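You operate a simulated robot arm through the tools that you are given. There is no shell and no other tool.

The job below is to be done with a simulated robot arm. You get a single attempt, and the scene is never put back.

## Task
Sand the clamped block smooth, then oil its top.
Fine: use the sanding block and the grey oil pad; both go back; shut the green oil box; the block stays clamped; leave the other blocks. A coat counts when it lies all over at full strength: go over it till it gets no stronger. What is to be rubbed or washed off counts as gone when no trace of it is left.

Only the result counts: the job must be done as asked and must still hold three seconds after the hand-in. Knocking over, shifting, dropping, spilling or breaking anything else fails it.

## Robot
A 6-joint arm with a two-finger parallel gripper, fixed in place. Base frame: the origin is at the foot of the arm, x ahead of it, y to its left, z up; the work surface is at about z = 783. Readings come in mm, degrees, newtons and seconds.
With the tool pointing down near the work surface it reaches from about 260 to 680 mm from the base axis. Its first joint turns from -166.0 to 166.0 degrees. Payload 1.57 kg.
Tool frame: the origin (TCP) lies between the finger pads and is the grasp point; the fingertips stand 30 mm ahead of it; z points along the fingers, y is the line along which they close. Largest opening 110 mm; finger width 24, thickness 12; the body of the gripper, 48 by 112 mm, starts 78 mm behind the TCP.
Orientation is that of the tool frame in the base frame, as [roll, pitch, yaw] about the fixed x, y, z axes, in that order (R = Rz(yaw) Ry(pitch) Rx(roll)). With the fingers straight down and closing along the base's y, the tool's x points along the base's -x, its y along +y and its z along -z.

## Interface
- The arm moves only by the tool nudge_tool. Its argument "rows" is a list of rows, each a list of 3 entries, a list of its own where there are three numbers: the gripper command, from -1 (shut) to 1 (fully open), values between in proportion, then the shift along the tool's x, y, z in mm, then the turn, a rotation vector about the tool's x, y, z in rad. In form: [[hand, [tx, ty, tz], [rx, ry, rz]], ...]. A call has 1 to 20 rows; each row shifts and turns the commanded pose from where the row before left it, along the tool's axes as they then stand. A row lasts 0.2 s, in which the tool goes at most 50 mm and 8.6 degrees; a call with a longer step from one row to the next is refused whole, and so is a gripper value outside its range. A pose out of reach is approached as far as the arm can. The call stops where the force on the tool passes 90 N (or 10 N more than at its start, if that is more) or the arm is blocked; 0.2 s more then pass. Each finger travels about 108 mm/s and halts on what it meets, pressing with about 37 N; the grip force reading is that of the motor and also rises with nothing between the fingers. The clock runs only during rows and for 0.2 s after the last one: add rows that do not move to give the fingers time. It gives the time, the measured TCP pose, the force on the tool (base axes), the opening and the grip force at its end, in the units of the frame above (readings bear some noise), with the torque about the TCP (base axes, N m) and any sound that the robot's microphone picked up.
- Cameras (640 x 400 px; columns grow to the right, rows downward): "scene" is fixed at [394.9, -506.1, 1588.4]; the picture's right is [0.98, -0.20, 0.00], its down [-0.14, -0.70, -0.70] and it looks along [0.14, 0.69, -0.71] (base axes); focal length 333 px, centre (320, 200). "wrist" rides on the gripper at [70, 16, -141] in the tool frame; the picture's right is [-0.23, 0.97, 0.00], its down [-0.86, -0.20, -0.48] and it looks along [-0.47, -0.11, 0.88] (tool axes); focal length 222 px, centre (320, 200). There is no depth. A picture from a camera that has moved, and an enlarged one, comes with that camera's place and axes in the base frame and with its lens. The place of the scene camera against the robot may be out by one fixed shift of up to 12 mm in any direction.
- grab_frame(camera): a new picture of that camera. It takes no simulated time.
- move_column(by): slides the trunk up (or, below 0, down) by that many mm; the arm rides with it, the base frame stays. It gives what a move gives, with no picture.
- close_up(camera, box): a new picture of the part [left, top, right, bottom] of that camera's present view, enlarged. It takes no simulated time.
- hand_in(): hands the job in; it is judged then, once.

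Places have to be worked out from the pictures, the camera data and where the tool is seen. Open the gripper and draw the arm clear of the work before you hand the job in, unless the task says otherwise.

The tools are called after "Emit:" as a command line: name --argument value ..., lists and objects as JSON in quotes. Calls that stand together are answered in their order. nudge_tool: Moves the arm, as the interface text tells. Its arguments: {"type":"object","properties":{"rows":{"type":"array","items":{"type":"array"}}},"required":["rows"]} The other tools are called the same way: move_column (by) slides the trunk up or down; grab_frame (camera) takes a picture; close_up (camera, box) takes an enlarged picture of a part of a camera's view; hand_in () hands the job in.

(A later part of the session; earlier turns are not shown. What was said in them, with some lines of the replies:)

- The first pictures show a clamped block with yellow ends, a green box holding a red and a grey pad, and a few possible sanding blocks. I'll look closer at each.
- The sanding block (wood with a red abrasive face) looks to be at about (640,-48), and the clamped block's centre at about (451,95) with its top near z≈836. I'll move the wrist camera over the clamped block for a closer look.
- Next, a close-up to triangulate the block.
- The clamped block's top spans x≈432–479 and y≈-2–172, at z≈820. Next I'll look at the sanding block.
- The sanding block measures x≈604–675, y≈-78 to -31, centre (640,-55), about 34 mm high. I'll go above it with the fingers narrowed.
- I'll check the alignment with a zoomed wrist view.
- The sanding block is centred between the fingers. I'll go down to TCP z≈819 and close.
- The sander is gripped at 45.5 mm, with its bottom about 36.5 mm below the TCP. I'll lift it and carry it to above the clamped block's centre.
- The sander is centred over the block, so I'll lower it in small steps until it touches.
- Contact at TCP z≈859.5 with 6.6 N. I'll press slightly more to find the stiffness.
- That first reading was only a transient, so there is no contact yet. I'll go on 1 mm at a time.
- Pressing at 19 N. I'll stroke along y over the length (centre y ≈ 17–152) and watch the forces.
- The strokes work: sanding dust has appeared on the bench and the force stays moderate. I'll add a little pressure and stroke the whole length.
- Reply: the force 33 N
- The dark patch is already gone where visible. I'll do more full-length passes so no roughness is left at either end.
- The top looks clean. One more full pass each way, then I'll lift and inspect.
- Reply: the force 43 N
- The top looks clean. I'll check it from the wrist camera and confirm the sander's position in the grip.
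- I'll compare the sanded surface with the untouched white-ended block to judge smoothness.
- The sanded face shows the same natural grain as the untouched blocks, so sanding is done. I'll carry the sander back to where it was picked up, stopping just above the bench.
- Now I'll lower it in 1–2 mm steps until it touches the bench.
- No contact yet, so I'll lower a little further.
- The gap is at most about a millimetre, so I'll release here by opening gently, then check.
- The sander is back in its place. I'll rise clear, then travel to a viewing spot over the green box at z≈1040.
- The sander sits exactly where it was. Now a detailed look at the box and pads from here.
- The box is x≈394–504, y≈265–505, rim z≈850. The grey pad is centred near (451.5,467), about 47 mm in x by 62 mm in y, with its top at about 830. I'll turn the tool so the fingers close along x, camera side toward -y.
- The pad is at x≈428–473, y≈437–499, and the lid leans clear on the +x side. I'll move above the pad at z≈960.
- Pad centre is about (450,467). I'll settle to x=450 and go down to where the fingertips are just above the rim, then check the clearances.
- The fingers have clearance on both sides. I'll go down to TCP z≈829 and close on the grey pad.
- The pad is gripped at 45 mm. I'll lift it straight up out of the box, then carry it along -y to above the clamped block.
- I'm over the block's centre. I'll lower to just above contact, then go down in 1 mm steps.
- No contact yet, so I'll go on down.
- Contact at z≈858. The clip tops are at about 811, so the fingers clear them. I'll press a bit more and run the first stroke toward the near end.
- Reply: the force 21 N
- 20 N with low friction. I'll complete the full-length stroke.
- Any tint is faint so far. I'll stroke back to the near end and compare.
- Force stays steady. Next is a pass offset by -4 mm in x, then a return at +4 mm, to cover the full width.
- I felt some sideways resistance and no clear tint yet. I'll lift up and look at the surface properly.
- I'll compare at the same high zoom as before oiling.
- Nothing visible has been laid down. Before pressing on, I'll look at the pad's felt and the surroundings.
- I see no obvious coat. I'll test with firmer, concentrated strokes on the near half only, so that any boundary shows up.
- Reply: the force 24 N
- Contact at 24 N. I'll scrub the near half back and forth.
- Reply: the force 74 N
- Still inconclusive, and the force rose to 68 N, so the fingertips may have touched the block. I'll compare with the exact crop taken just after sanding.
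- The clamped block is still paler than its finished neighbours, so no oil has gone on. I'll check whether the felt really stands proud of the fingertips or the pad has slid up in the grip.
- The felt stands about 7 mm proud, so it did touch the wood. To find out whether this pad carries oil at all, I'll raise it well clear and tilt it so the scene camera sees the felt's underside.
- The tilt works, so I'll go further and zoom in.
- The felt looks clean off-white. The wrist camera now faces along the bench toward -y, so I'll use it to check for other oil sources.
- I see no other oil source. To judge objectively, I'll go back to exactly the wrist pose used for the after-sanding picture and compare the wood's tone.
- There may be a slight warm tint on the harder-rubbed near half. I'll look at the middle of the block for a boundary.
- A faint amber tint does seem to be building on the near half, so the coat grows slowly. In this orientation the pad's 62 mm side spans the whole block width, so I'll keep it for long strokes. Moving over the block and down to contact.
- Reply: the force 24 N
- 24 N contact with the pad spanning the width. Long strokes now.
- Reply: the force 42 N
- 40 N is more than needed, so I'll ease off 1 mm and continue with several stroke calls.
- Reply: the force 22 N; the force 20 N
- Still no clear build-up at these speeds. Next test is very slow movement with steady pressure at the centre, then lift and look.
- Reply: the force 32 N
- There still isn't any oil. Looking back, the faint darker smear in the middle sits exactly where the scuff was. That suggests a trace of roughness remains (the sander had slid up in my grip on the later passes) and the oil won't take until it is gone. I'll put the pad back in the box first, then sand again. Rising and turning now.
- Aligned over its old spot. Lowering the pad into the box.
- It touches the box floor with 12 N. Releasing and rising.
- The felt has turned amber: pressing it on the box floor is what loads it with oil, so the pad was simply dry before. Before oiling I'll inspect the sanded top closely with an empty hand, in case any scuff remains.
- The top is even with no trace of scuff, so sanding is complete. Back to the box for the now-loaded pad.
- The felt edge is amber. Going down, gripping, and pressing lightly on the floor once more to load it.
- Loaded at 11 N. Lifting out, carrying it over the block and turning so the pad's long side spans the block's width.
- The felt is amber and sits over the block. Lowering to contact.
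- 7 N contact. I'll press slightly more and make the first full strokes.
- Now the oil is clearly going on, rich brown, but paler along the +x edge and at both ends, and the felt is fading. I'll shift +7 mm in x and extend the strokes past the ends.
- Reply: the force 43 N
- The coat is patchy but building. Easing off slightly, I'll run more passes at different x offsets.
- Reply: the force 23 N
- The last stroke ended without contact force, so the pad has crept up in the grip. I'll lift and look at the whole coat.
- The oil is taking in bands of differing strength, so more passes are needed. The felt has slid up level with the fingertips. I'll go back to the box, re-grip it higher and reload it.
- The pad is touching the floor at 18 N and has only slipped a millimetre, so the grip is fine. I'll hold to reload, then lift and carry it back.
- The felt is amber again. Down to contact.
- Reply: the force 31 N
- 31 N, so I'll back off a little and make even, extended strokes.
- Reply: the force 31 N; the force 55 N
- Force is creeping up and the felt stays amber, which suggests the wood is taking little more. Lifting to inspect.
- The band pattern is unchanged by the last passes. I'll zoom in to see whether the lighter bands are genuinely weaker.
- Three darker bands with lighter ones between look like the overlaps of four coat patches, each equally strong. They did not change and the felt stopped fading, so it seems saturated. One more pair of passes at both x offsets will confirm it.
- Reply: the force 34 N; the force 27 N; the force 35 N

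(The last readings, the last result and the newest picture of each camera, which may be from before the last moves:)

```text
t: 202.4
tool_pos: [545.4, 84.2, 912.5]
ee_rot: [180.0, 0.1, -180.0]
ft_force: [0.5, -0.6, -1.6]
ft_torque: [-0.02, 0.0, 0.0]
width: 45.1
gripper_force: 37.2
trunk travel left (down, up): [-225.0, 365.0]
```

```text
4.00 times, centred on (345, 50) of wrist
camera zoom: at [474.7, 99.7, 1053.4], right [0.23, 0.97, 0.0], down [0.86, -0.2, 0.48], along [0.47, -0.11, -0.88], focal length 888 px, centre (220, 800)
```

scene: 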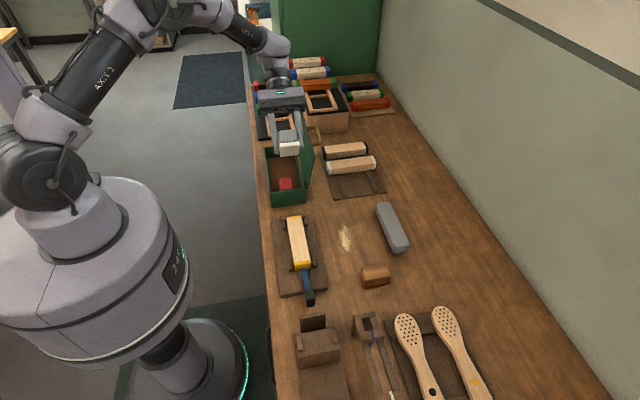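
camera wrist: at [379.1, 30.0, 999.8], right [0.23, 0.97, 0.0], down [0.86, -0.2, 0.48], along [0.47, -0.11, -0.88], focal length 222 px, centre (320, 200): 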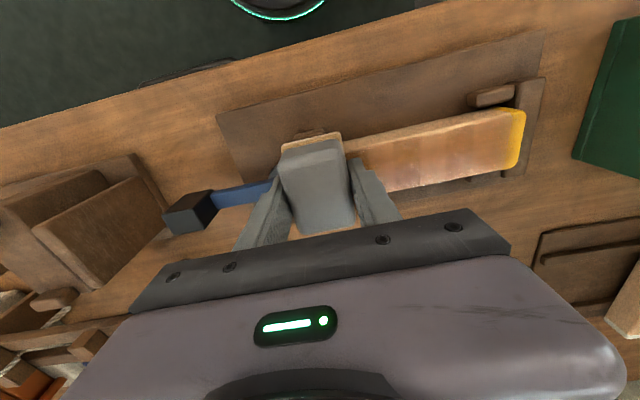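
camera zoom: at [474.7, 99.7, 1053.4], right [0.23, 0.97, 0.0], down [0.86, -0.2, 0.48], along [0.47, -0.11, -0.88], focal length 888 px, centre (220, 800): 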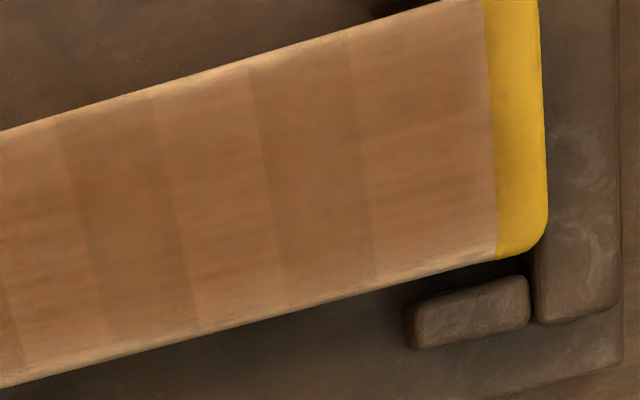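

No change at all, so the coat is at full strength. Now the pad goes back to its place in the box.

Emit:
nudge_tool --rows '[[-1, [0, 0, -42.3], [0, 0, 0]], [-1, [0, 0, -42.3], [0, 0, 0]], [-1, [0, 0, -42.4], [0, 0, 0]], [-1, [0, 0, 0], [0, 0, -0.1428]], [-1, [0, 0, 0], [0, 0, -0.1428]], [-1, [0, 0, 0], [0, 0, -0.1428]], [-1, [0, 0, 0], [0, 0, -0.1428]], [-1, [0, 0, 0], [0, 0, -0.1428]], [-1, [0, 0, 0], [0, 0, -0.1428]], [-1, [0, 0, 0], [0, 0, -0.1428]], [-1, [0, 0, 0], [0, 0, -0.1428]], [-1, [0, 0, 0], [0, 0, -0.1428]], [-1, [0, 0, 0], [0, 0, -0.1428]], [-1, [0, 0, 0], [0, 0, -0.1428]], [-1, [0, 0, 0], [0, 0, 0]]]'

Emit:
nudge_tool --rows '[[-1, [-42.5, 10.61, 0], [0, 0, 0]], [-1, [-42.5, 10.61, 0], [0, 0, 0]], [-1, [-42.5, 10.61, 0], [0, 0, 0]], [-1, [-42.5, 10.61, 0], [0, 0, 0]], [-1, [-42.5, 10.61, 0], [0, 0, 0]], [-1, [-42.5, 10.61, 0], [0, 0, 0]], [-1, [-42.5, 10.61, 0], [0, 0, 0]], [-1, [-42.5, 10.61, 0], [0, 0, 0]], [-1, [-42.5, 10.61, 0], [0, 0, 0]], [-1, [0, 0, 0], [0, 0, 0]], [-1, [0, 0, 40], [0, 0, 0]], [-1, [0, 0, 40], [0, 0, 0]], [-1, [0, 0, 40], [0, 0, 0]], [-1, [0, 0, 40], [0, 0, 0]], [-1, [0, 0, 30], [0, 0, 0]], [-1, [0, 0, 15], [0, 0, 0]], [-1, [0, 0, 4], [0, 0, 0]], [-1, [0, 0, 0], [0, 0, 0]], [-1, [0, 0, 0], [0, 0, 0]]]'

```text
t: 205.6
tool_pos: [545.9, 84.6, 1041.4]
ee_rot: [180.0, -0.1, -89.9]
ft_force: [-0.4, 0.0, 0.3]
ft_torque: [-0.03, 0.02, -0.01]
width: 45.7
gripper_force: 37.0
trunk travel left (down, up): [-225.0, 365.0]
```

```text
t: 209.6
tool_pos: [450.3, 468.0, 831.4]
ee_rot: [179.9, 0.0, -90.0]
ft_force: [-0.4, 0.1, -0.7]
ft_torque: [0.02, 0.02, -0.02]
width: 45.5
gripper_force: 36.8
trunk travel left (down, up): [-225.0, 365.0]
```

Emit:
nudge_tool --rows '[[-1, [0, 0, 1], [0, 0, 0]], [-1, [0, 0, 1], [0, 0, 0]], [-1, [0, 0, 0.7], [0, 0, 0]], [-1, [0, 0, 0], [0, 0, 0]], [-1, [0, 0, 0], [0, 0, 0]]]'

```text
t: 210.8
tool_pos: [450.8, 468.1, 829.9]
ee_rot: [180.0, 0.0, -90.0]
ft_force: [0.9, 0.9, 4.9]
ft_torque: [0.06, 0.05, 0.05]
width: 45.2
gripper_force: 37.0
trunk travel left (down, up): [-225.0, 365.0]
```

The pad rests on the floor (5 N). Releasing and rising.

Emit:
nudge_tool --rows '[[-0.1, [0, 0, 0], [0, 0, 0]], [0.13, [0, 0, 0], [0, 0, 0]], [0.13, [0, 0, 0], [0, 0, 0]], [0.13, [0, 0, -20], [0, 0, 0]], [0.13, [0, 0, -40], [0, 0, 0]], [0.13, [0, 0, -40], [0, 0, 0]], [0.13, [0, 0, -40], [0, 0, 0]], [0.13, [0, 0, -40], [0, 0, 0]], [0.13, [0, 0, -40], [0, 0, 0]], [0.13, [0, 0, 0], [0, 0, 0]], [0.13, [0, 0, 0], [0, 0, 0]]]'

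Emit:
grab_frame --camera "wrist"

Emit:
close_up --camera "scene" --box '[250, 110, 340, 210]'

Emit:
close_up --camera "wrist" --box '[80, 0, 360, 200]'

```text
t: 213.2
tool_pos: [453.6, 467.6, 1046.5]
ee_rot: [180.0, 0.0, -90.0]
ft_force: [-0.6, -0.5, -0.1]
ft_torque: [0.02, -0.01, 0.01]
width: 62.1
gripper_force: 0.0
trunk travel left (down, up): [-225.0, 365.0]
```

```text
taken
camera wrist: at [435.4, 396.7, 1188.1], right [-0.97, 0.23, 0.0], down [0.2, 0.85, 0.48], along [0.11, 0.47, -0.88], focal length 222 px, centre (320, 200)
```

wrist: 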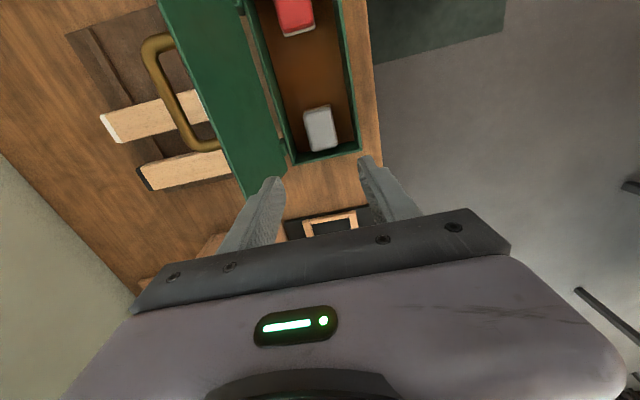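

```text
4.00 times, centred on (295, 160) of scene
camera zoom: at [394.9, -506.1, 1588.4], right [0.98, -0.2, 0.0], down [-0.14, -0.7, -0.7], along [0.14, 0.69, -0.71], focal length 1334 px, centre (420, 360)
```

zoom: 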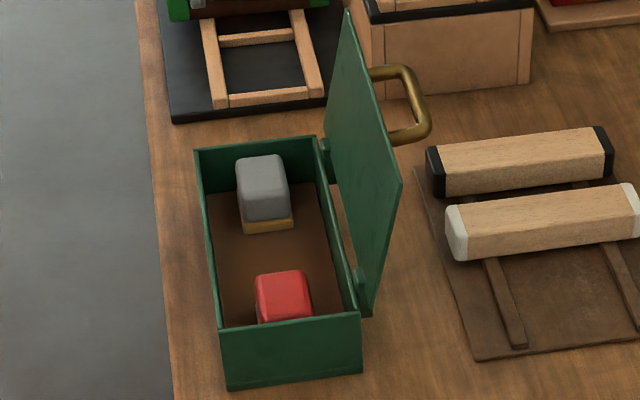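

```text
2.00 times, centred on (220, 100) of wrist
camera zoom: at [435.4, 396.7, 1188.1], right [-0.97, 0.23, 0.0], down [0.2, 0.85, 0.48], along [0.11, 0.47, -0.88], focal length 444 px, centre (520, 400)
```

zoom: 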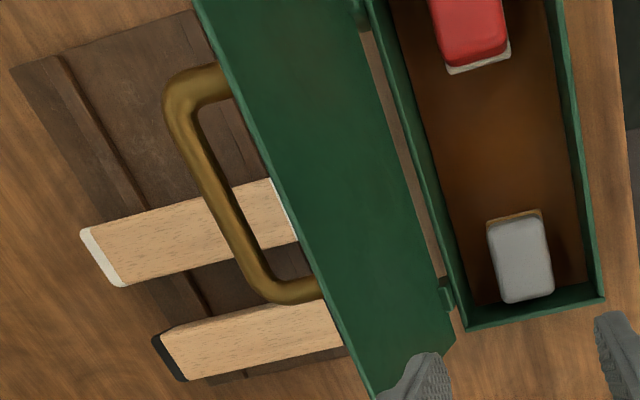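

The pad is back in place. Now the lid. The handle bar seems to be near (572, 341–424, 961). I'll take a profile view of the lid from the -y side to pin down its geometry.

Emit:
nudge_tool --rows '[[0.13, [39.6, -11.25, 0], [0, 0, 0]], [0.13, [39.6, -11.25, 0], [0, 0, 0]], [0.13, [39.6, -11.25, 0], [0, 0, 0]], [0.13, [39.6, -11.25, 0], [0, 0, 0]], [0.13, [39.6, -11.25, 0], [0, 0, 0]], [0.13, [39.6, -11.25, 0], [0, 0, 0]], [0.13, [39.6, -11.25, 0], [0, 0, 0]], [0.13, [39.6, -11.25, 0], [0, 0, 0]], [0.13, [0, 0, 30], [0, 0, 0]], [0.13, [0, 0, 30], [0, 0, 0]], [0.13, [0, 0, 30], [0, 0, 0]], [0.13, [0, 0, 0], [0, 0, 0]], [0.13, [0, 0, 0], [0, 0, 0]]]'

Emit:
grab_frame --camera "wrist"

Emit:
grab_frame --camera "scene"

```text
t: 216.0
tool_pos: [537.2, 151.3, 957.5]
ee_rot: [-180.0, 0.0, -90.0]
ft_force: [0.3, -0.7, 0.0]
ft_torque: [-0.02, -0.03, 0.03]
width: 62.4
gripper_force: 0.0
trunk travel left (down, up): [-225.0, 365.0]
```

```text
taken
camera wrist: at [521.8, 81.1, 1098.5], right [-0.97, 0.23, 0.0], down [0.2, 0.85, 0.48], along [0.11, 0.47, -0.88], focal length 222 px, centre (320, 200)
```

wrist: 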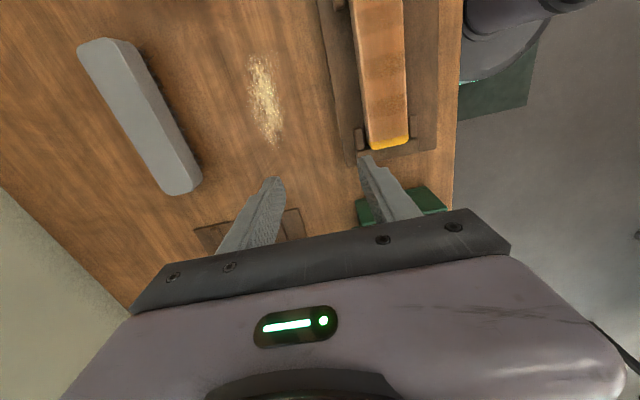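

```text
taken
```

scene: 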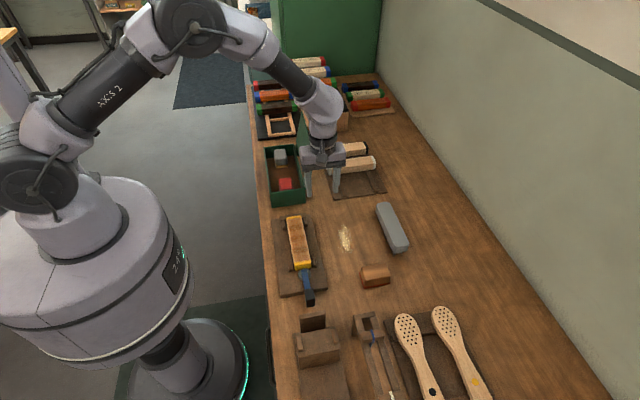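

The gripper hides that view, so I'll look from above on the outer side of the lid instead, for a good x-baseline against the earlier picture.

Emit:
nudge_tool --rows '[[0.13, [0, 0, -40], [0, 0, 0]], [0.13, [0, 0, -40], [0, 0, 0]], [0.13, [0, 0, -40], [0, 0, 0]], [0.13, [-36, -4, 0], [0, 0, 0]], [0.13, [-36, -4, 0], [0, 0, 0]], [0.13, [-36, -4, 0], [0, 0, 0]], [0.13, [-36, -4, 0], [0, 0, 0]], [0.13, [-36, -4, 0], [0, 0, 0]], [0.13, [-30, 0, 0], [0, 0, 0]], [0.13, [0, 0, 0], [0, 0, 0]], [0.13, [0, 0, 0], [0, 0, 0]], [0.13, [0, 0, 0], [0, 0, 0]]]'

Emit:
grab_frame --camera "wrist"

Emit:
close_up --camera "wrist" --box '[220, 0, 500, 200]'

```text
t: 218.6
tool_pos: [557.8, 360.1, 1079.1]
ee_rot: [-180.0, 0.0, -90.0]
ft_force: [0.1, 0.2, -0.8]
ft_torque: [0.01, 0.0, 0.0]
width: 62.1
gripper_force: 0.1
trunk travel left (down, up): [-225.0, 365.0]
```

```text
taken
camera wrist: at [540.7, 290.4, 1220.8], right [-0.97, 0.23, 0.0], down [0.2, 0.85, 0.48], along [0.11, 0.47, -0.88], focal length 222 px, centre (320, 200)
```

wrist: 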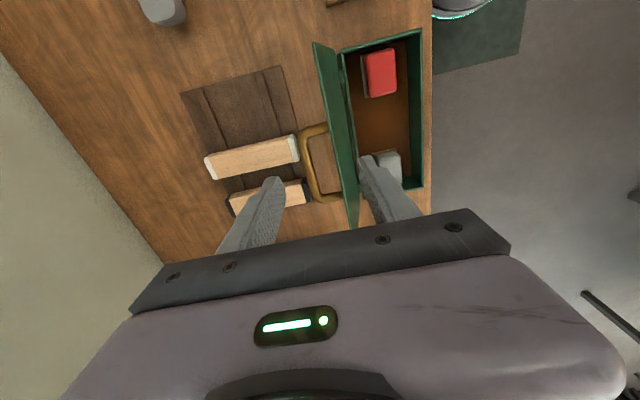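

```text
2.00 times, centred on (360, 100) of wrist
camera zoom: at [540.7, 290.4, 1220.8], right [-0.97, 0.23, 0.0], down [0.2, 0.85, 0.48], along [0.11, 0.47, -0.88], focal length 444 px, centre (240, 400)
```

zoom: 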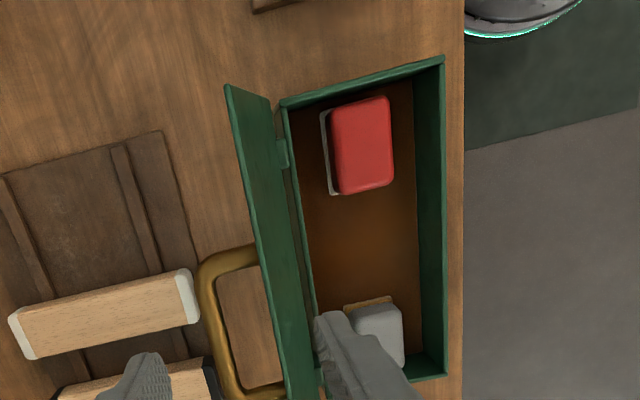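

Now I have good geometry. The lid runs from (512,860) to (540,961). The handle bar is at x≈571.5, z≈961, along y, about 10 mm thick. I'll straddle the bar loosely with the fingers (20 mm opening) and guide it along its arc so the lid closes gently. First, align above the bar.

Emit:
nudge_tool --rows '[[-0.636, [-1.8, -5.7, 0], [0, 0, 0]], [-0.636, [-1.8, -5.7, 0], [0, 0, 0]], [-0.636, [0, 0, 35], [0, 0, 0]], [-0.636, [0, 0, 33], [0, 0, 0]], [-0.636, [0, 0, 0], [0, 0, 0]], [-0.636, [0, 0, 0], [0, 0, 0]], [-0.636, [0, 0, 0], [0, 0, 0]]]'

Emit:
grab_frame --camera "wrist"

Emit:
close_up --camera "wrist" --box '[240, 100, 400, 220]'

Emit:
close_up --camera "scene" --box '[270, 80, 360, 210]'

```text
t: 220.2
tool_pos: [569.4, 364.7, 1011.0]
ee_rot: [-180.0, 0.0, -90.0]
ft_force: [0.0, 0.4, -0.4]
ft_torque: [0.02, 0.0, -0.02]
width: 19.9
gripper_force: 0.0
trunk travel left (down, up): [-225.0, 365.0]
```

```text
taken
camera wrist: at [552.4, 294.9, 1152.9], right [-0.97, 0.23, 0.0], down [0.2, 0.85, 0.48], along [0.11, 0.47, -0.88], focal length 222 px, centre (320, 200)
```

wrist: 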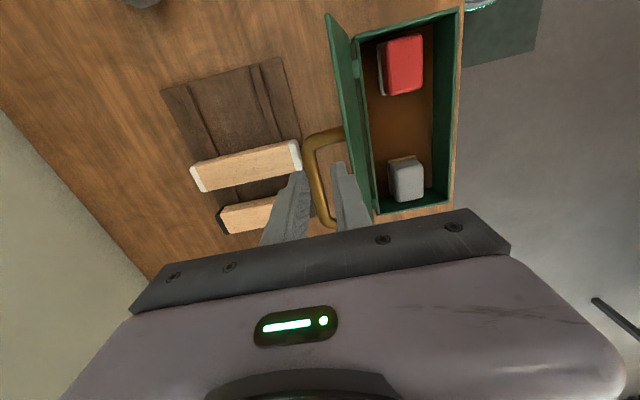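

```text
3.33 times, centred on (320, 160) of wrist
camera zoom: at [552.4, 294.9, 1152.9], right [-0.97, 0.23, 0.0], down [0.2, 0.85, 0.48], along [0.11, 0.47, -0.88], focal length 740 px, centre (320, 333)
```

zoom: 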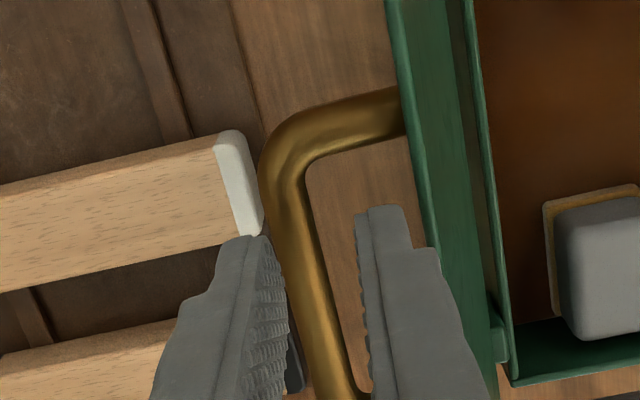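

```text
3.08 times, centred on (315, 145) of scene
camera zoom: at [394.9, -506.1, 1588.4], right [0.98, -0.2, 0.0], down [-0.14, -0.7, -0.7], along [0.14, 0.69, -0.71], focal length 1026 px, centre (335, 369)
```

zoom: 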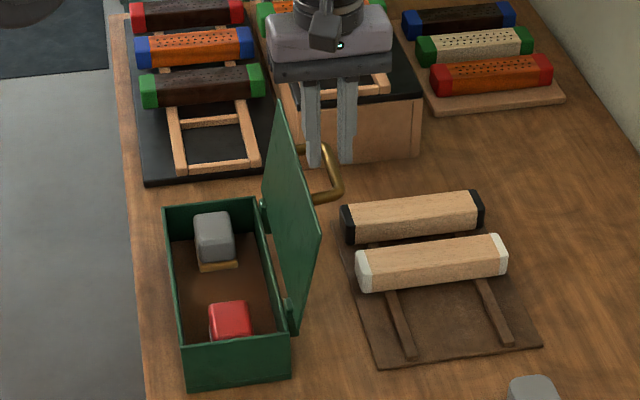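

It reached. Relative to the fingers, the bar sits about 7 mm toward +x, so I'll shift by +6 mm and recheck.

Emit:
nudge_tool --rows '[[-0.636, [0, -3, 0], [0, 0, 0]], [-0.636, [0, -3, 0], [0, 0, 0]], [-0.636, [0, 0, 0], [0, 0, 0]], [-0.636, [0, 0, 0], [0, 0, 0]]]'

Emit:
close_up --camera "wrist" --box '[240, 100, 400, 220]'

```text
t: 221.2
tool_pos: [576.1, 364.0, 1011.5]
ee_rot: [180.0, 0.1, -90.0]
ft_force: [-0.7, 1.1, -0.8]
ft_torque: [0.0, 0.01, 0.0]
width: 20.0
gripper_force: 0.1
trunk travel left (down, up): [-225.0, 365.0]
```

```text
3.33 times, centred on (320, 160) of wrist
camera zoom: at [559.5, 293.9, 1153.1], right [-0.97, 0.23, 0.0], down [0.2, 0.85, 0.48], along [0.11, 0.47, -0.88], focal length 740 px, centre (320, 333)
```

zoom: 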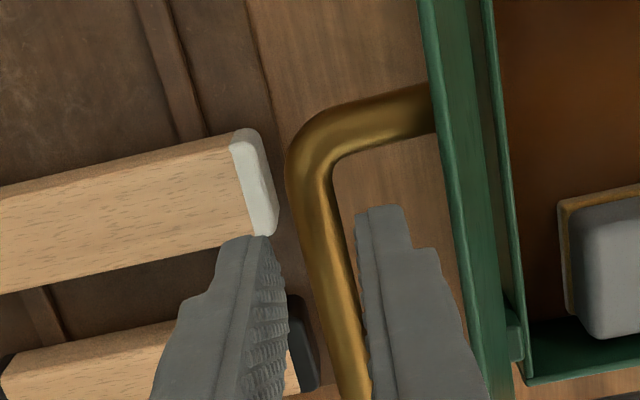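

The bar is now centred between the fingers. Going down 29 mm to straddle it.

Emit:
nudge_tool --rows '[[-0.636, [0, 0, 10], [0, 0, 0]], [-0.636, [0, 0, 10], [0, 0, 0]], [-0.636, [0, 0, 9], [0, 0, 0]], [-0.636, [0, 0, 0], [0, 0, 0]], [-0.636, [0, 0, 0], [0, 0, 0]]]'

Emit:
close_up --camera "wrist" --box '[240, 100, 400, 220]'

Emit:
close_up --camera "scene" --box '[280, 100, 350, 180]'

```text
t: 222.4
tool_pos: [577.1, 363.0, 982.7]
ee_rot: [180.0, -0.1, -90.0]
ft_force: [-0.4, 0.0, -1.2]
ft_torque: [0.0, 0.01, -0.03]
width: 19.7
gripper_force: 0.0
trunk travel left (down, up): [-225.0, 365.0]
```

```text
3.33 times, centred on (320, 160) of wrist
camera zoom: at [559.6, 292.1, 1124.1], right [-0.97, 0.23, 0.0], down [0.2, 0.85, 0.48], along [0.11, 0.47, -0.88], focal length 740 px, centre (320, 333)
```

zoom: 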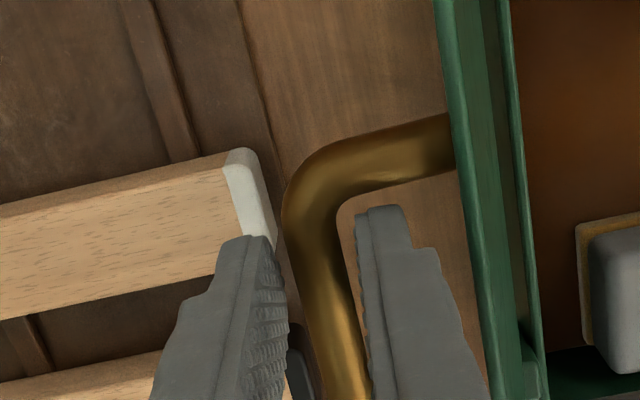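

```text
5.00 times, centred on (315, 140) of scene
camera zoom: at [394.9, -506.1, 1588.4], right [0.98, -0.2, 0.0], down [-0.14, -0.7, -0.7], along [0.14, 0.69, -0.71], focal length 1667 px, centre (345, 500)
```

zoom: 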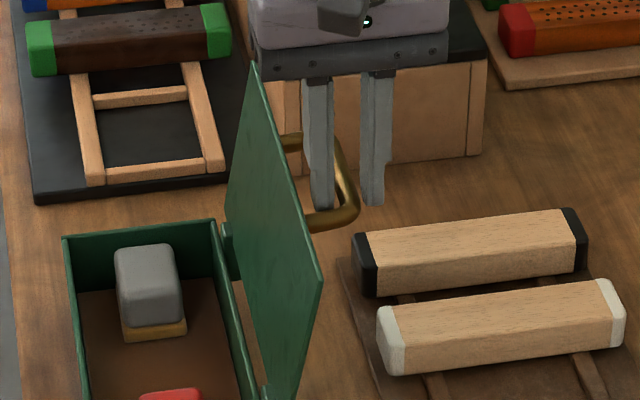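

The bar is between the fingers. I'll lower 5 mm more and start the arc, taking the lid to just past upright, watching the forces.

Emit:
nudge_tool --rows '[[-0.636, [0, 0, 5], [0, 0, 0]], [-0.636, [0, 0, 0], [0, 0, 0]], [-0.636, [0, 7.4, -4.4], [0, 0, 0]], [-0.636, [0, 7.7, -4.0], [0, 0, 0]], [-0.636, [0, 8.1, -3.4], [0, 0, 0]], [-0.636, [0, 0, 0], [0, 0, 0]]]'

Emit:
close_up --camera "wrist" --box '[240, 80, 440, 230]'

Emit:
close_up --camera "scene" --box '[250, 90, 350, 210]'

```text
t: 223.8
tool_pos: [553.4, 364.5, 988.6]
ee_rot: [180.0, 0.0, -90.0]
ft_force: [1.2, -0.4, 0.5]
ft_torque: [0.02, 0.0, 0.04]
width: 20.0
gripper_force: 0.3
trunk travel left (down, up): [-225.0, 365.0]
```

```text
2.67 times, centred on (340, 155) of wrist
camera zoom: at [536.9, 294.4, 1129.9], right [-0.97, 0.23, 0.0], down [0.2, 0.85, 0.48], along [0.11, 0.47, -0.88], focal length 592 px, centre (267, 320)
```

zoom: 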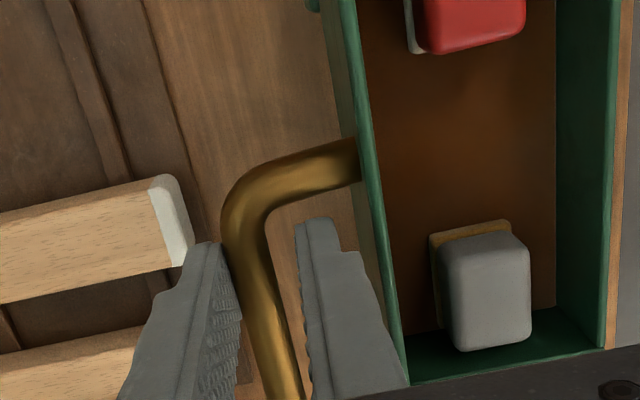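

```text
3.33 times, centred on (300, 150) of scene
camera zoom: at [394.9, -506.1, 1588.4], right [0.98, -0.2, 0.0], down [-0.14, -0.7, -0.7], along [0.14, 0.69, -0.71], focal length 1111 px, centre (387, 367)
```

zoom: 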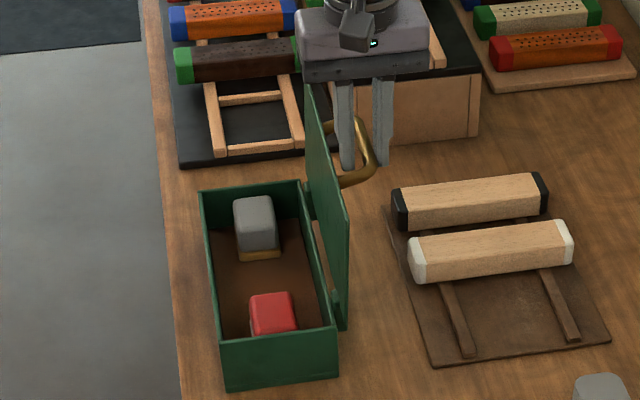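

The lid is following nicely with almost no force. Continuing over the top.

Emit:
nudge_tool --rows '[[-0.636, [0, 8.2, -2.8], [0, 0, 0]], [-0.636, [0, 8.5, -2.3], [0, 0, 0]], [-0.636, [0, 8.5, -1.7], [0, 0, 0]], [-0.636, [0, 8.7, -1.0], [0, 0, 0]], [-0.636, [0, 8.7, -0.5], [0, 0, 0]], [-0.636, [0, 8.7, 0.2], [0, 0, 0]], [-0.636, [0, 8.7, 0.7], [0, 0, 0]], [-0.636, [0, 0, 0], [0, 0, 0]]]'

Emit:
close_up --camera "wrist" --box '[240, 80, 440, 230]'

Emit:
close_up --camera "scene" --box '[250, 90, 350, 210]'

```text
t: 225.6
tool_pos: [494.0, 363.2, 996.2]
ee_rot: [-180.0, 0.0, -90.0]
ft_force: [-0.1, -0.5, -0.8]
ft_torque: [0.0, 0.01, 0.0]
width: 20.2
gripper_force: 0.0
trunk travel left (down, up): [-225.0, 365.0]
```

```text
2.67 times, centred on (340, 155) of wrist
camera zoom: at [476.3, 293.9, 1137.6], right [-0.97, 0.23, 0.0], down [0.2, 0.85, 0.48], along [0.11, 0.47, -0.88], focal length 592 px, centre (267, 320)
```

zoom: 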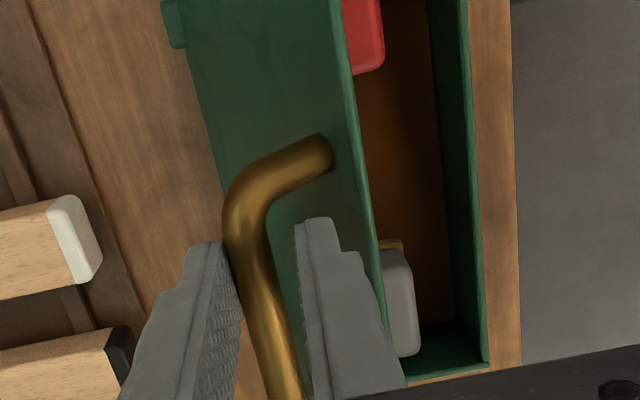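

```text
3.33 times, centred on (300, 150) of scene
camera zoom: at [394.9, -506.1, 1588.4], right [0.98, -0.2, 0.0], down [-0.14, -0.7, -0.7], along [0.14, 0.69, -0.71], focal length 1111 px, centre (387, 367)
```

zoom: 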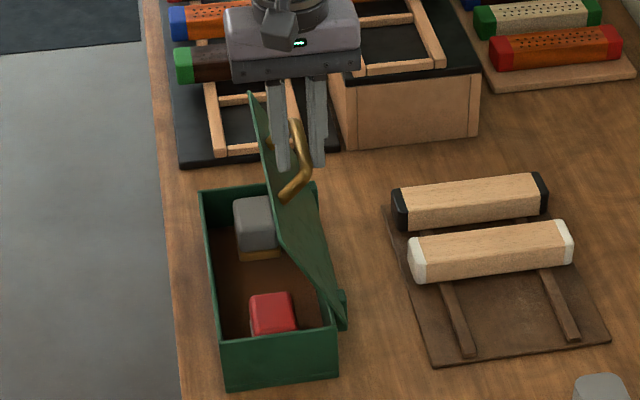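

The lid is past upright and still held by the outer finger, so it has some hinge friction. I'll narrow the gap to 14 mm for more clearance and continue.

Emit:
nudge_tool --rows '[[-0.745, [0, 0, -2], [0, 0, 0]], [-0.745, [0, 8.7, 1.4], [0, 0, 0]], [-0.745, [0, 8.5, 2.0], [0, 0, 0]], [-0.745, [0, 8.3, 2.5], [0, 0, 0]], [-0.745, [0, 0, 0], [0, 0, 0]]]'

Emit:
close_up --camera "wrist" --box '[240, 80, 440, 230]'

Emit:
close_up --camera "scene" --box '[250, 90, 350, 210]'

```text
t: 226.8
tool_pos: [468.1, 362.5, 991.3]
ee_rot: [-180.0, -0.1, -89.9]
ft_force: [0.2, -0.5, -0.7]
ft_torque: [0.01, 0.0, -0.03]
width: 13.9
gripper_force: 0.0
trunk travel left (down, up): [-225.0, 365.0]
```

```text
2.67 times, centred on (340, 155) of wrist
camera zoom: at [450.9, 293.7, 1133.1], right [-0.97, 0.23, 0.0], down [0.2, 0.85, 0.48], along [0.11, 0.47, -0.88], focal length 592 px, centre (267, 320)
```

zoom: 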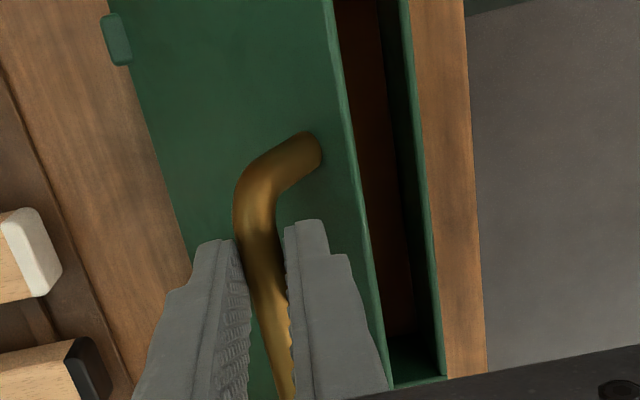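

```text
3.33 times, centred on (300, 150) of scene
camera zoom: at [394.9, -506.1, 1588.4], right [0.98, -0.2, 0.0], down [-0.14, -0.7, -0.7], along [0.14, 0.69, -0.71], focal length 1111 px, centre (387, 367)
```

zoom: 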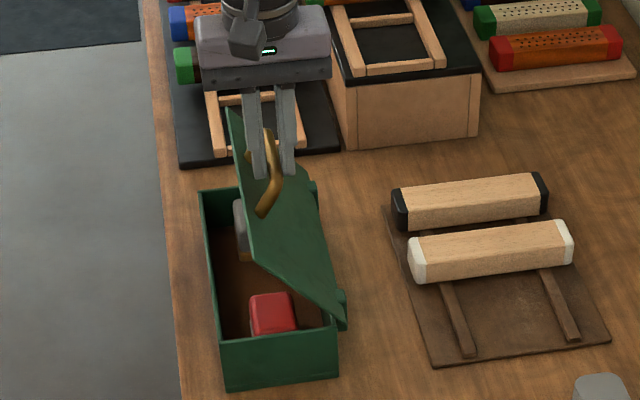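

Smooth so far. Continuing down the arc.

Emit:
nudge_tool --rows '[[-0.745, [0, 8.2, 3.1], [0, 0, 0]], [-0.745, [0, 7.9, 3.7], [0, 0, 0]], [-0.745, [0, 7.6, 4.3], [0, 0, 0]], [-0.745, [0, 7.4, 4.7], [0, 0, 0]], [-0.745, [0, 0, 0], [0, 0, 0]]]'

Emit:
close_up --camera "wrist" --box '[240, 80, 440, 230]'

Emit:
close_up --camera "scene" --box '[250, 90, 350, 210]'

```text
t: 228.0
tool_pos: [437.5, 365.0, 977.1]
ee_rot: [-179.9, 0.0, -90.0]
ft_force: [0.0, -0.6, 0.5]
ft_torque: [0.0, -0.02, 0.01]
width: 14.2
gripper_force: 0.1
trunk travel left (down, up): [-225.0, 365.0]
```

```text
2.67 times, centred on (340, 155) of wrist
camera zoom: at [420.5, 294.6, 1118.1], right [-0.97, 0.23, 0.0], down [0.2, 0.85, 0.48], along [0.11, 0.47, -0.88], focal length 592 px, centre (267, 320)
```

zoom: 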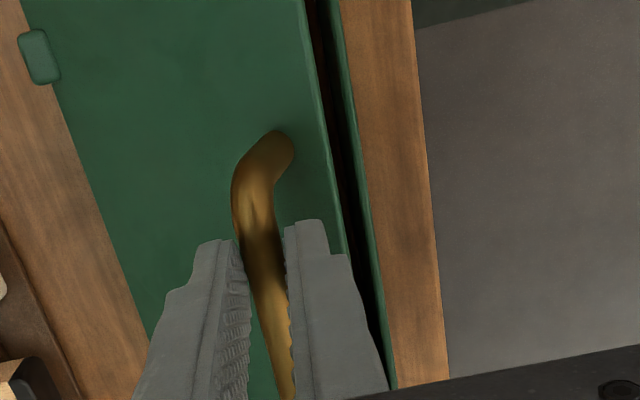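

```text
3.33 times, centred on (300, 150) of scene
camera zoom: at [394.9, -506.1, 1588.4], right [0.98, -0.2, 0.0], down [-0.14, -0.7, -0.7], along [0.14, 0.69, -0.71], focal length 1111 px, centre (387, 367)
```

zoom: 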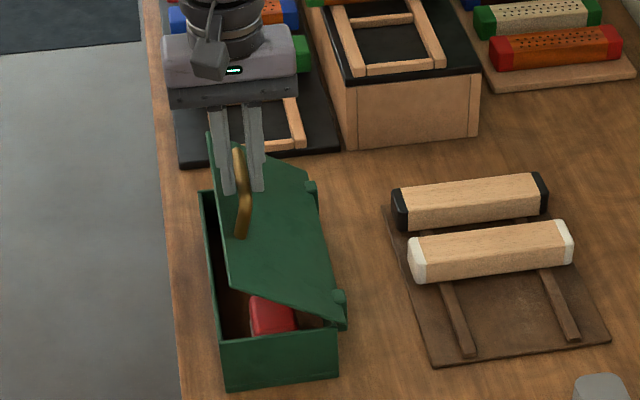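

Emit:
nudge_tool --rows '[[-0.745, [0, 6.9, 5.3], [0, 0, 0]], [-0.745, [0, 6.6, 5.7], [0, 0, 0]], [-0.745, [0, 6.2, 6.2], [0, 0, 0]], [-0.745, [0, 5.7, 6.6], [0, 0, 0]], [-0.745, [0, 0, 0], [0, 0, 0]]]'

Emit:
close_up --camera "wrist" --box '[240, 80, 440, 230]'

Emit:
close_up --camera "scene" --box '[250, 90, 350, 210]'

```text
t: 229.2
tool_pos: [412.0, 364.8, 953.1]
ee_rot: [180.0, 0.0, -90.0]
ft_force: [-0.1, -0.1, 0.2]
ft_torque: [0.02, -0.01, -0.03]
width: 14.1
gripper_force: 0.1
trunk travel left (down, up): [-225.0, 365.0]
```

```text
2.67 times, centred on (340, 155) of wrist
camera zoom: at [395.3, 295.5, 1094.6], right [-0.97, 0.23, 0.0], down [0.2, 0.85, 0.48], along [0.11, 0.47, -0.88], focal length 592 px, centre (267, 320)
```

zoom: 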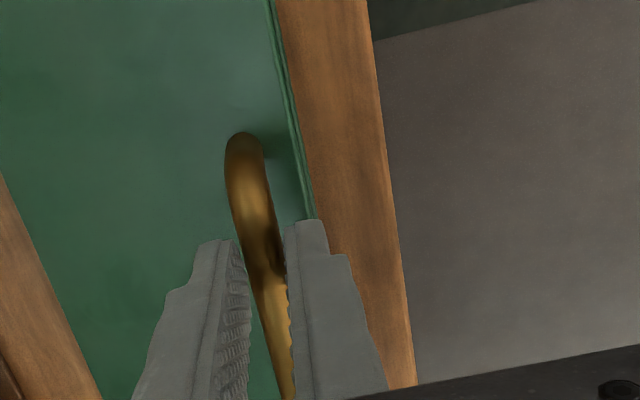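

```text
3.33 times, centred on (300, 150) of scene
camera zoom: at [394.9, -506.1, 1588.4], right [0.98, -0.2, 0.0], down [-0.14, -0.7, -0.7], along [0.14, 0.69, -0.71], focal length 1111 px, centre (387, 367)
```

zoom: 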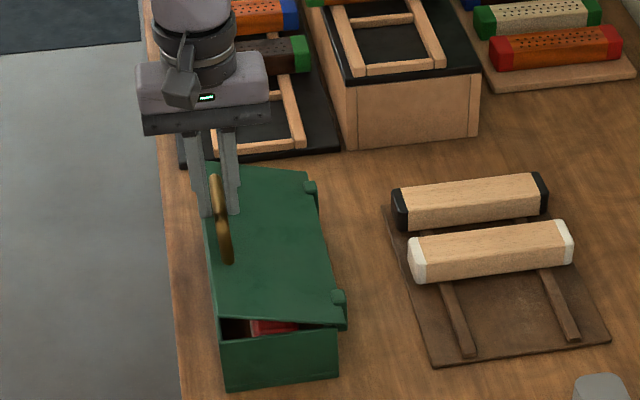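

About 20° left. Continuing gently.

Emit:
nudge_tool --rows '[[-0.745, [0, 5.3, 6.9], [0, 0, 0]], [-0.745, [0, 4.7, 7.4], [0, 0, 0]], [-0.745, [0, 4.3, 7.6], [0, 0, 0]], [-0.745, [0, 0, 0], [0, 0, 0]]]'

Emit:
close_up --camera "wrist" --box '[240, 80, 440, 230]'

Emit:
close_up --camera "scene" --box '[250, 110, 350, 210]'

```text
t: 230.2
tool_pos: [398.6, 363.9, 931.0]
ee_rot: [-180.0, 0.0, -90.0]
ft_force: [0.4, 0.1, -0.8]
ft_torque: [0.04, 0.01, 0.03]
width: 14.3
gripper_force: 0.2
trunk travel left (down, up): [-225.0, 365.0]
```

```text
2.67 times, centred on (340, 155) of wrist
camera zoom: at [382.5, 294.3, 1072.0], right [-0.97, 0.23, 0.0], down [0.2, 0.86, 0.48], along [0.11, 0.47, -0.88], focal length 592 px, centre (267, 320)
```

zoom: 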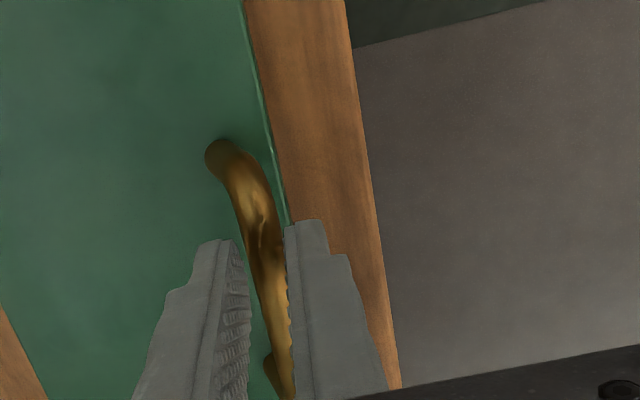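

```text
4.00 times, centred on (300, 160) of scene
camera zoom: at [394.9, -506.1, 1588.4], right [0.98, -0.2, 0.0], down [-0.14, -0.7, -0.7], along [0.14, 0.69, -0.71], focal length 1334 px, centre (400, 360)
```

zoom: 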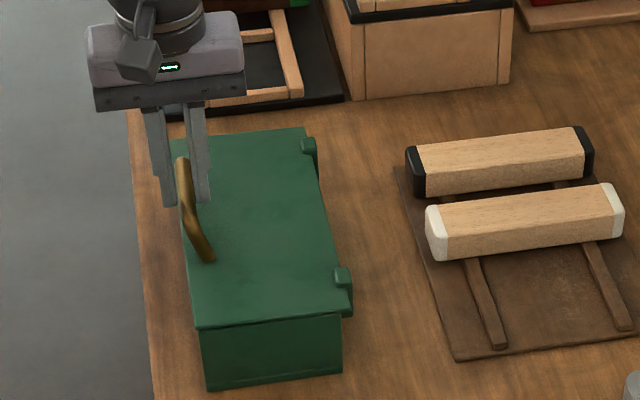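

The lid looks shut or nearly so. Zooming in on the seam.

Emit:
close_up --camera "scene" --box '[260, 165, 345, 215]'

Emit:
close_up --camera "scene" --box '[270, 130, 320, 180]'

Emit:
grab_frame --camera "wrist"

```text
7.53 times, centred on (302, 190) of scene
camera zoom: at [394.9, -506.1, 1588.4], right [0.98, -0.2, 0.0], down [-0.14, -0.7, -0.7], along [0.14, 0.69, -0.71], focal length 2510 px, centre (452, 275)
```

zoom: 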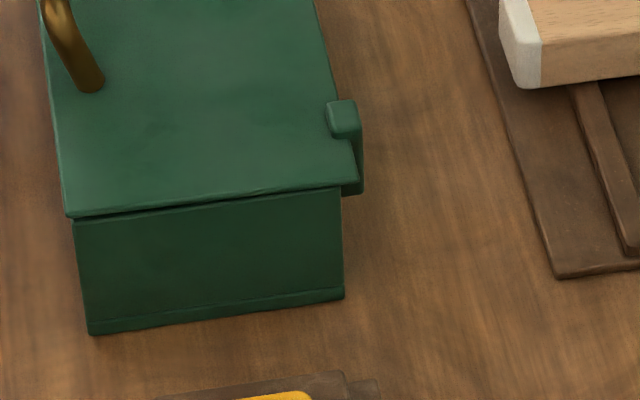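

```text
8.00 times, centred on (295, 155) of scene
camera zoom: at [394.9, -506.1, 1588.4], right [0.98, -0.2, 0.0], down [-0.14, -0.7, -0.7], along [0.14, 0.69, -0.71], focal length 2667 px, centre (520, 560)
```

zoom: 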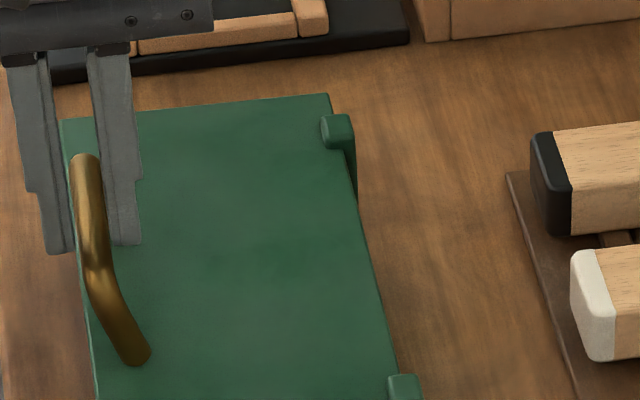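

```text
taken
camera wrist: at [382.5, 294.3, 1072.0], right [-0.97, 0.23, 0.0], down [0.2, 0.86, 0.48], along [0.11, 0.47, -0.88], focal length 222 px, centre (320, 200)
```

wrist: 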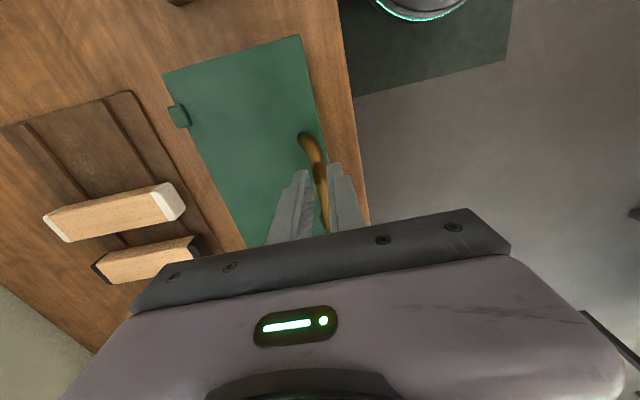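

There's a thin wedge left in the seam (2–3 mm), because the inner finger still supports the bar. I'll move a little further along -x and down to let it settle.

Emit:
nudge_tool --rows '[[-0.745, [0, 3, 2], [0, 0, 0]], [-0.745, [0, 3, 2], [0, 0, 0]], [-0.745, [0, 0, 0], [0, 0, 0]], [-0.745, [0, 0, 0], [0, 0, 0]]]'

Emit:
close_up --camera "scene" --box '[260, 165, 345, 215]'

Emit:
close_up --camera "wrist" --box '[240, 80, 440, 230]'

```text
t: 231.2
tool_pos: [391.8, 364.3, 927.0]
ee_rot: [-179.9, 0.1, -90.0]
ft_force: [2.2, 1.7, 13.2]
ft_torque: [-0.18, -0.15, -0.01]
width: 16.4
gripper_force: 1.6
trunk travel left (down, up): [-225.0, 365.0]
```

```text
7.53 times, centred on (302, 190) of scene
camera zoom: at [394.9, -506.1, 1588.4], right [0.98, -0.2, 0.0], down [-0.14, -0.7, -0.7], along [0.14, 0.69, -0.71], focal length 2510 px, centre (452, 275)
```

zoom: 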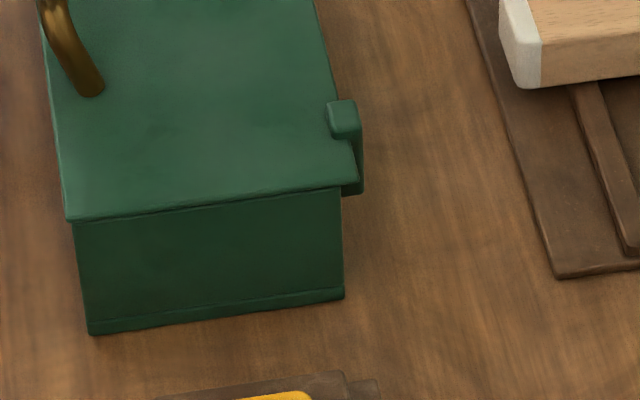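

```text
2.67 times, centred on (340, 155) of wrist
camera zoom: at [375.7, 294.4, 1068.5], right [-0.97, 0.23, 0.0], down [0.2, 0.85, 0.48], along [0.11, 0.47, -0.88], focal length 592 px, centre (267, 320)
```

zoom: 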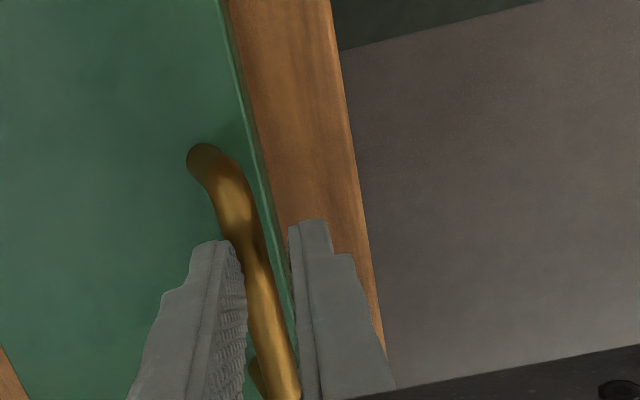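

The seam is closed and a light reaction force shows the lid is home. I'll open the fingers and rise straight up.

Emit:
nudge_tool --rows '[[-0.6, [0, -2, 0], [0, 0, 0]], [-0.3, [0, 0, -2], [0, 0, 0]], [-0.3, [0, 0, 0], [0, 0, 0]], [-0.3, [0, 0, -15], [0, 0, 0]], [-0.3, [0, 0, -30], [0, 0, 0]], [-0.3, [0, 0, -40], [0, 0, 0]], [-0.3, [0, 0, -40], [0, 0, 0]], [-0.3, [0, 0, 0], [0, 0, 0]], [-0.3, [0, 0, 0], [0, 0, 0]]]'

Emit:
close_up --camera "scene" --box '[250, 120, 350, 215]'

Emit:
grab_frame --camera "scene"

Emit:
close_up --camera "scene" --box '[260, 165, 345, 215]'

```text
t: 233.2
tool_pos: [392.0, 361.6, 1057.3]
ee_rot: [180.0, 0.0, -90.0]
ft_force: [0.3, -0.8, -0.4]
ft_torque: [0.0, -0.03, 0.01]
width: 38.4
gripper_force: 0.1
trunk travel left (down, up): [-225.0, 365.0]
```

```text
4.21 times, centred on (300, 168) of scene
camera zoom: at [394.9, -506.1, 1588.4], right [0.98, -0.2, 0.0], down [-0.14, -0.7, -0.7], along [0.14, 0.69, -0.71], focal length 1404 px, centre (404, 337)
```

zoom: 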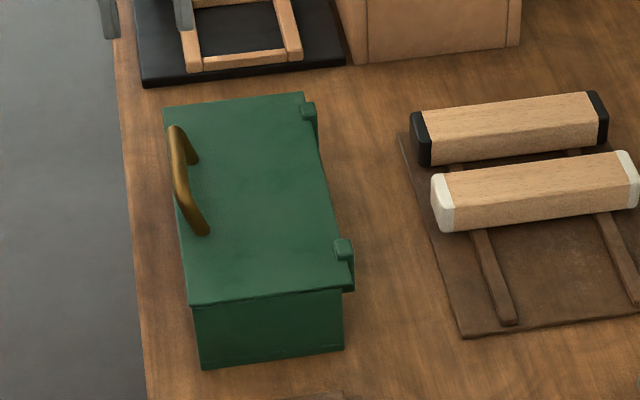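

```text
taken
```

scene: 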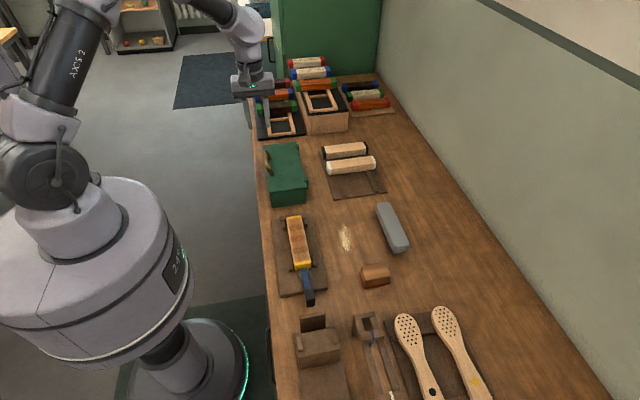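

```text
7.53 times, centred on (302, 190) of scene
camera zoom: at [394.9, -506.1, 1588.4], right [0.98, -0.2, 0.0], down [-0.14, -0.7, -0.7], along [0.14, 0.69, -0.71], focal length 2510 px, centre (452, 275)
```

zoom: 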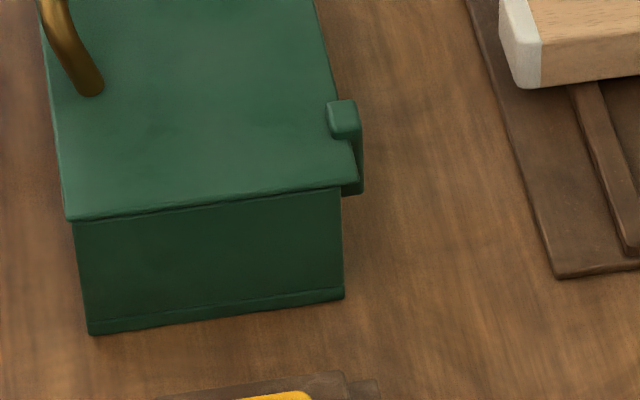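

The box is shut and unmoved. I'll open the gripper fully, rise further, and take one last look at the block and the rest of the bench.

Emit:
nudge_tool --rows '[[0.3, [0, 0, -30], [0, 0, 0]], [1, [0, 0, -30], [0, 0, 0]], [1, [0, 0, 0], [0, 0, 0]], [1, [0, 0, 0], [0, 0, 0]], [1, [0, 0, 0], [0, 0, 0]]]'

Emit:
close_up --camera "scene" --box '[270, 205, 330, 285]'

Emit:
close_up --camera "scene" --box '[340, 190, 440, 300]'

Emit:
grab_frame --camera "wrist"

```text
t: 234.4
tool_pos: [390.4, 363.4, 1113.9]
ee_rot: [180.0, -0.1, -90.0]
ft_force: [0.7, 0.5, 1.1]
ft_torque: [0.02, -0.01, 0.03]
width: 109.9
gripper_force: 0.0
trunk travel left (down, up): [-225.0, 365.0]
```

```text
5.00 times, centred on (300, 245) of scene
camera zoom: at [394.9, -506.1, 1588.4], right [0.98, -0.2, 0.0], down [-0.14, -0.7, -0.7], along [0.14, 0.69, -0.71], focal length 1667 px, centre (420, -25)
```

zoom: 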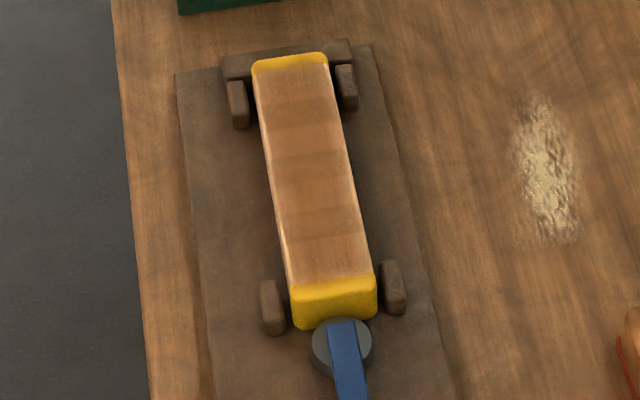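

```text
3.64 times, centred on (390, 245) of scene
camera zoom: at [394.9, -506.1, 1588.4], right [0.98, -0.2, 0.0], down [-0.14, -0.7, -0.7], along [0.14, 0.69, -0.71], focal length 1212 px, centre (66, 36)
```

zoom: 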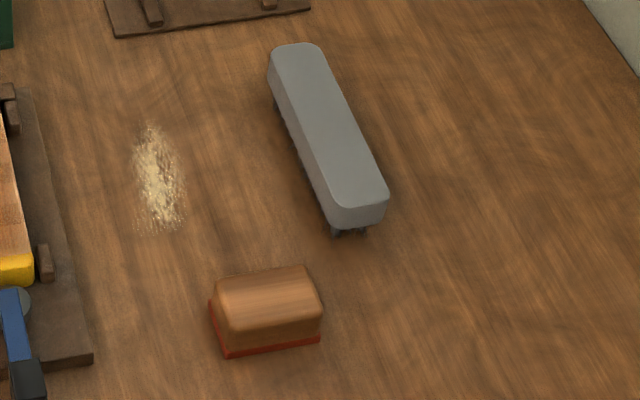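

```text
taken
camera wrist: at [373.9, 293.7, 1255.7], right [-0.97, 0.23, 0.0], down [0.2, 0.85, 0.48], along [0.11, 0.47, -0.88], focal length 222 px, centre (320, 200)
```

wrist: 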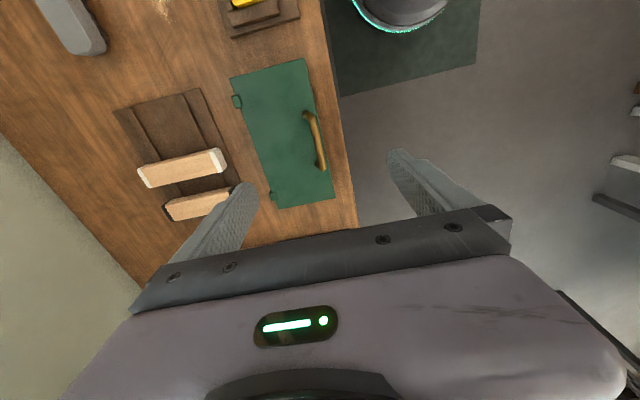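

The block is still clamped with its coat even and no longer strengthening. The sander and pad are back, the green box is shut, and the other objects are where they were. The arm is clear with the gripper open, so I'm handing in.

Emit:
hand_in

```text
The job is handed in.
```

I handed the job in. The clamped block is sanded and oiled, the sanding block and grey pad are back, and the green oil box is shut. The hand-in gave no verdict, so this is what the last pictures showed.

- **Sanding:** The dark scuff was gone and the grain looked even over the whole top.
- **Oiling:** My first passes laid nothing because the pad was dry. Pressing it on the floor of the oil box loaded it. After that the coat built up, and the last two rounds, done with a freshly loaded pad, made no visible difference. Faint alternating bands remain along the block. I took them for overlapping patches of equal strength, but I can't rule out uneven strength.
- **Returned items:** The sanding block sits where I found it, within about a millimetre. The grey pad is in its old spot, and its felt is now amber with oil.
- **Green box:** I guided the lid down by its handle and the seam closed fully. The box did not move.
- **Block and neighbours:** The block is still clamped, and the other blocks and tools look untouched.
- **Sanding dust:** A small patch landed on the bench beside the block. I left it because sweeping wasn't part of the job.
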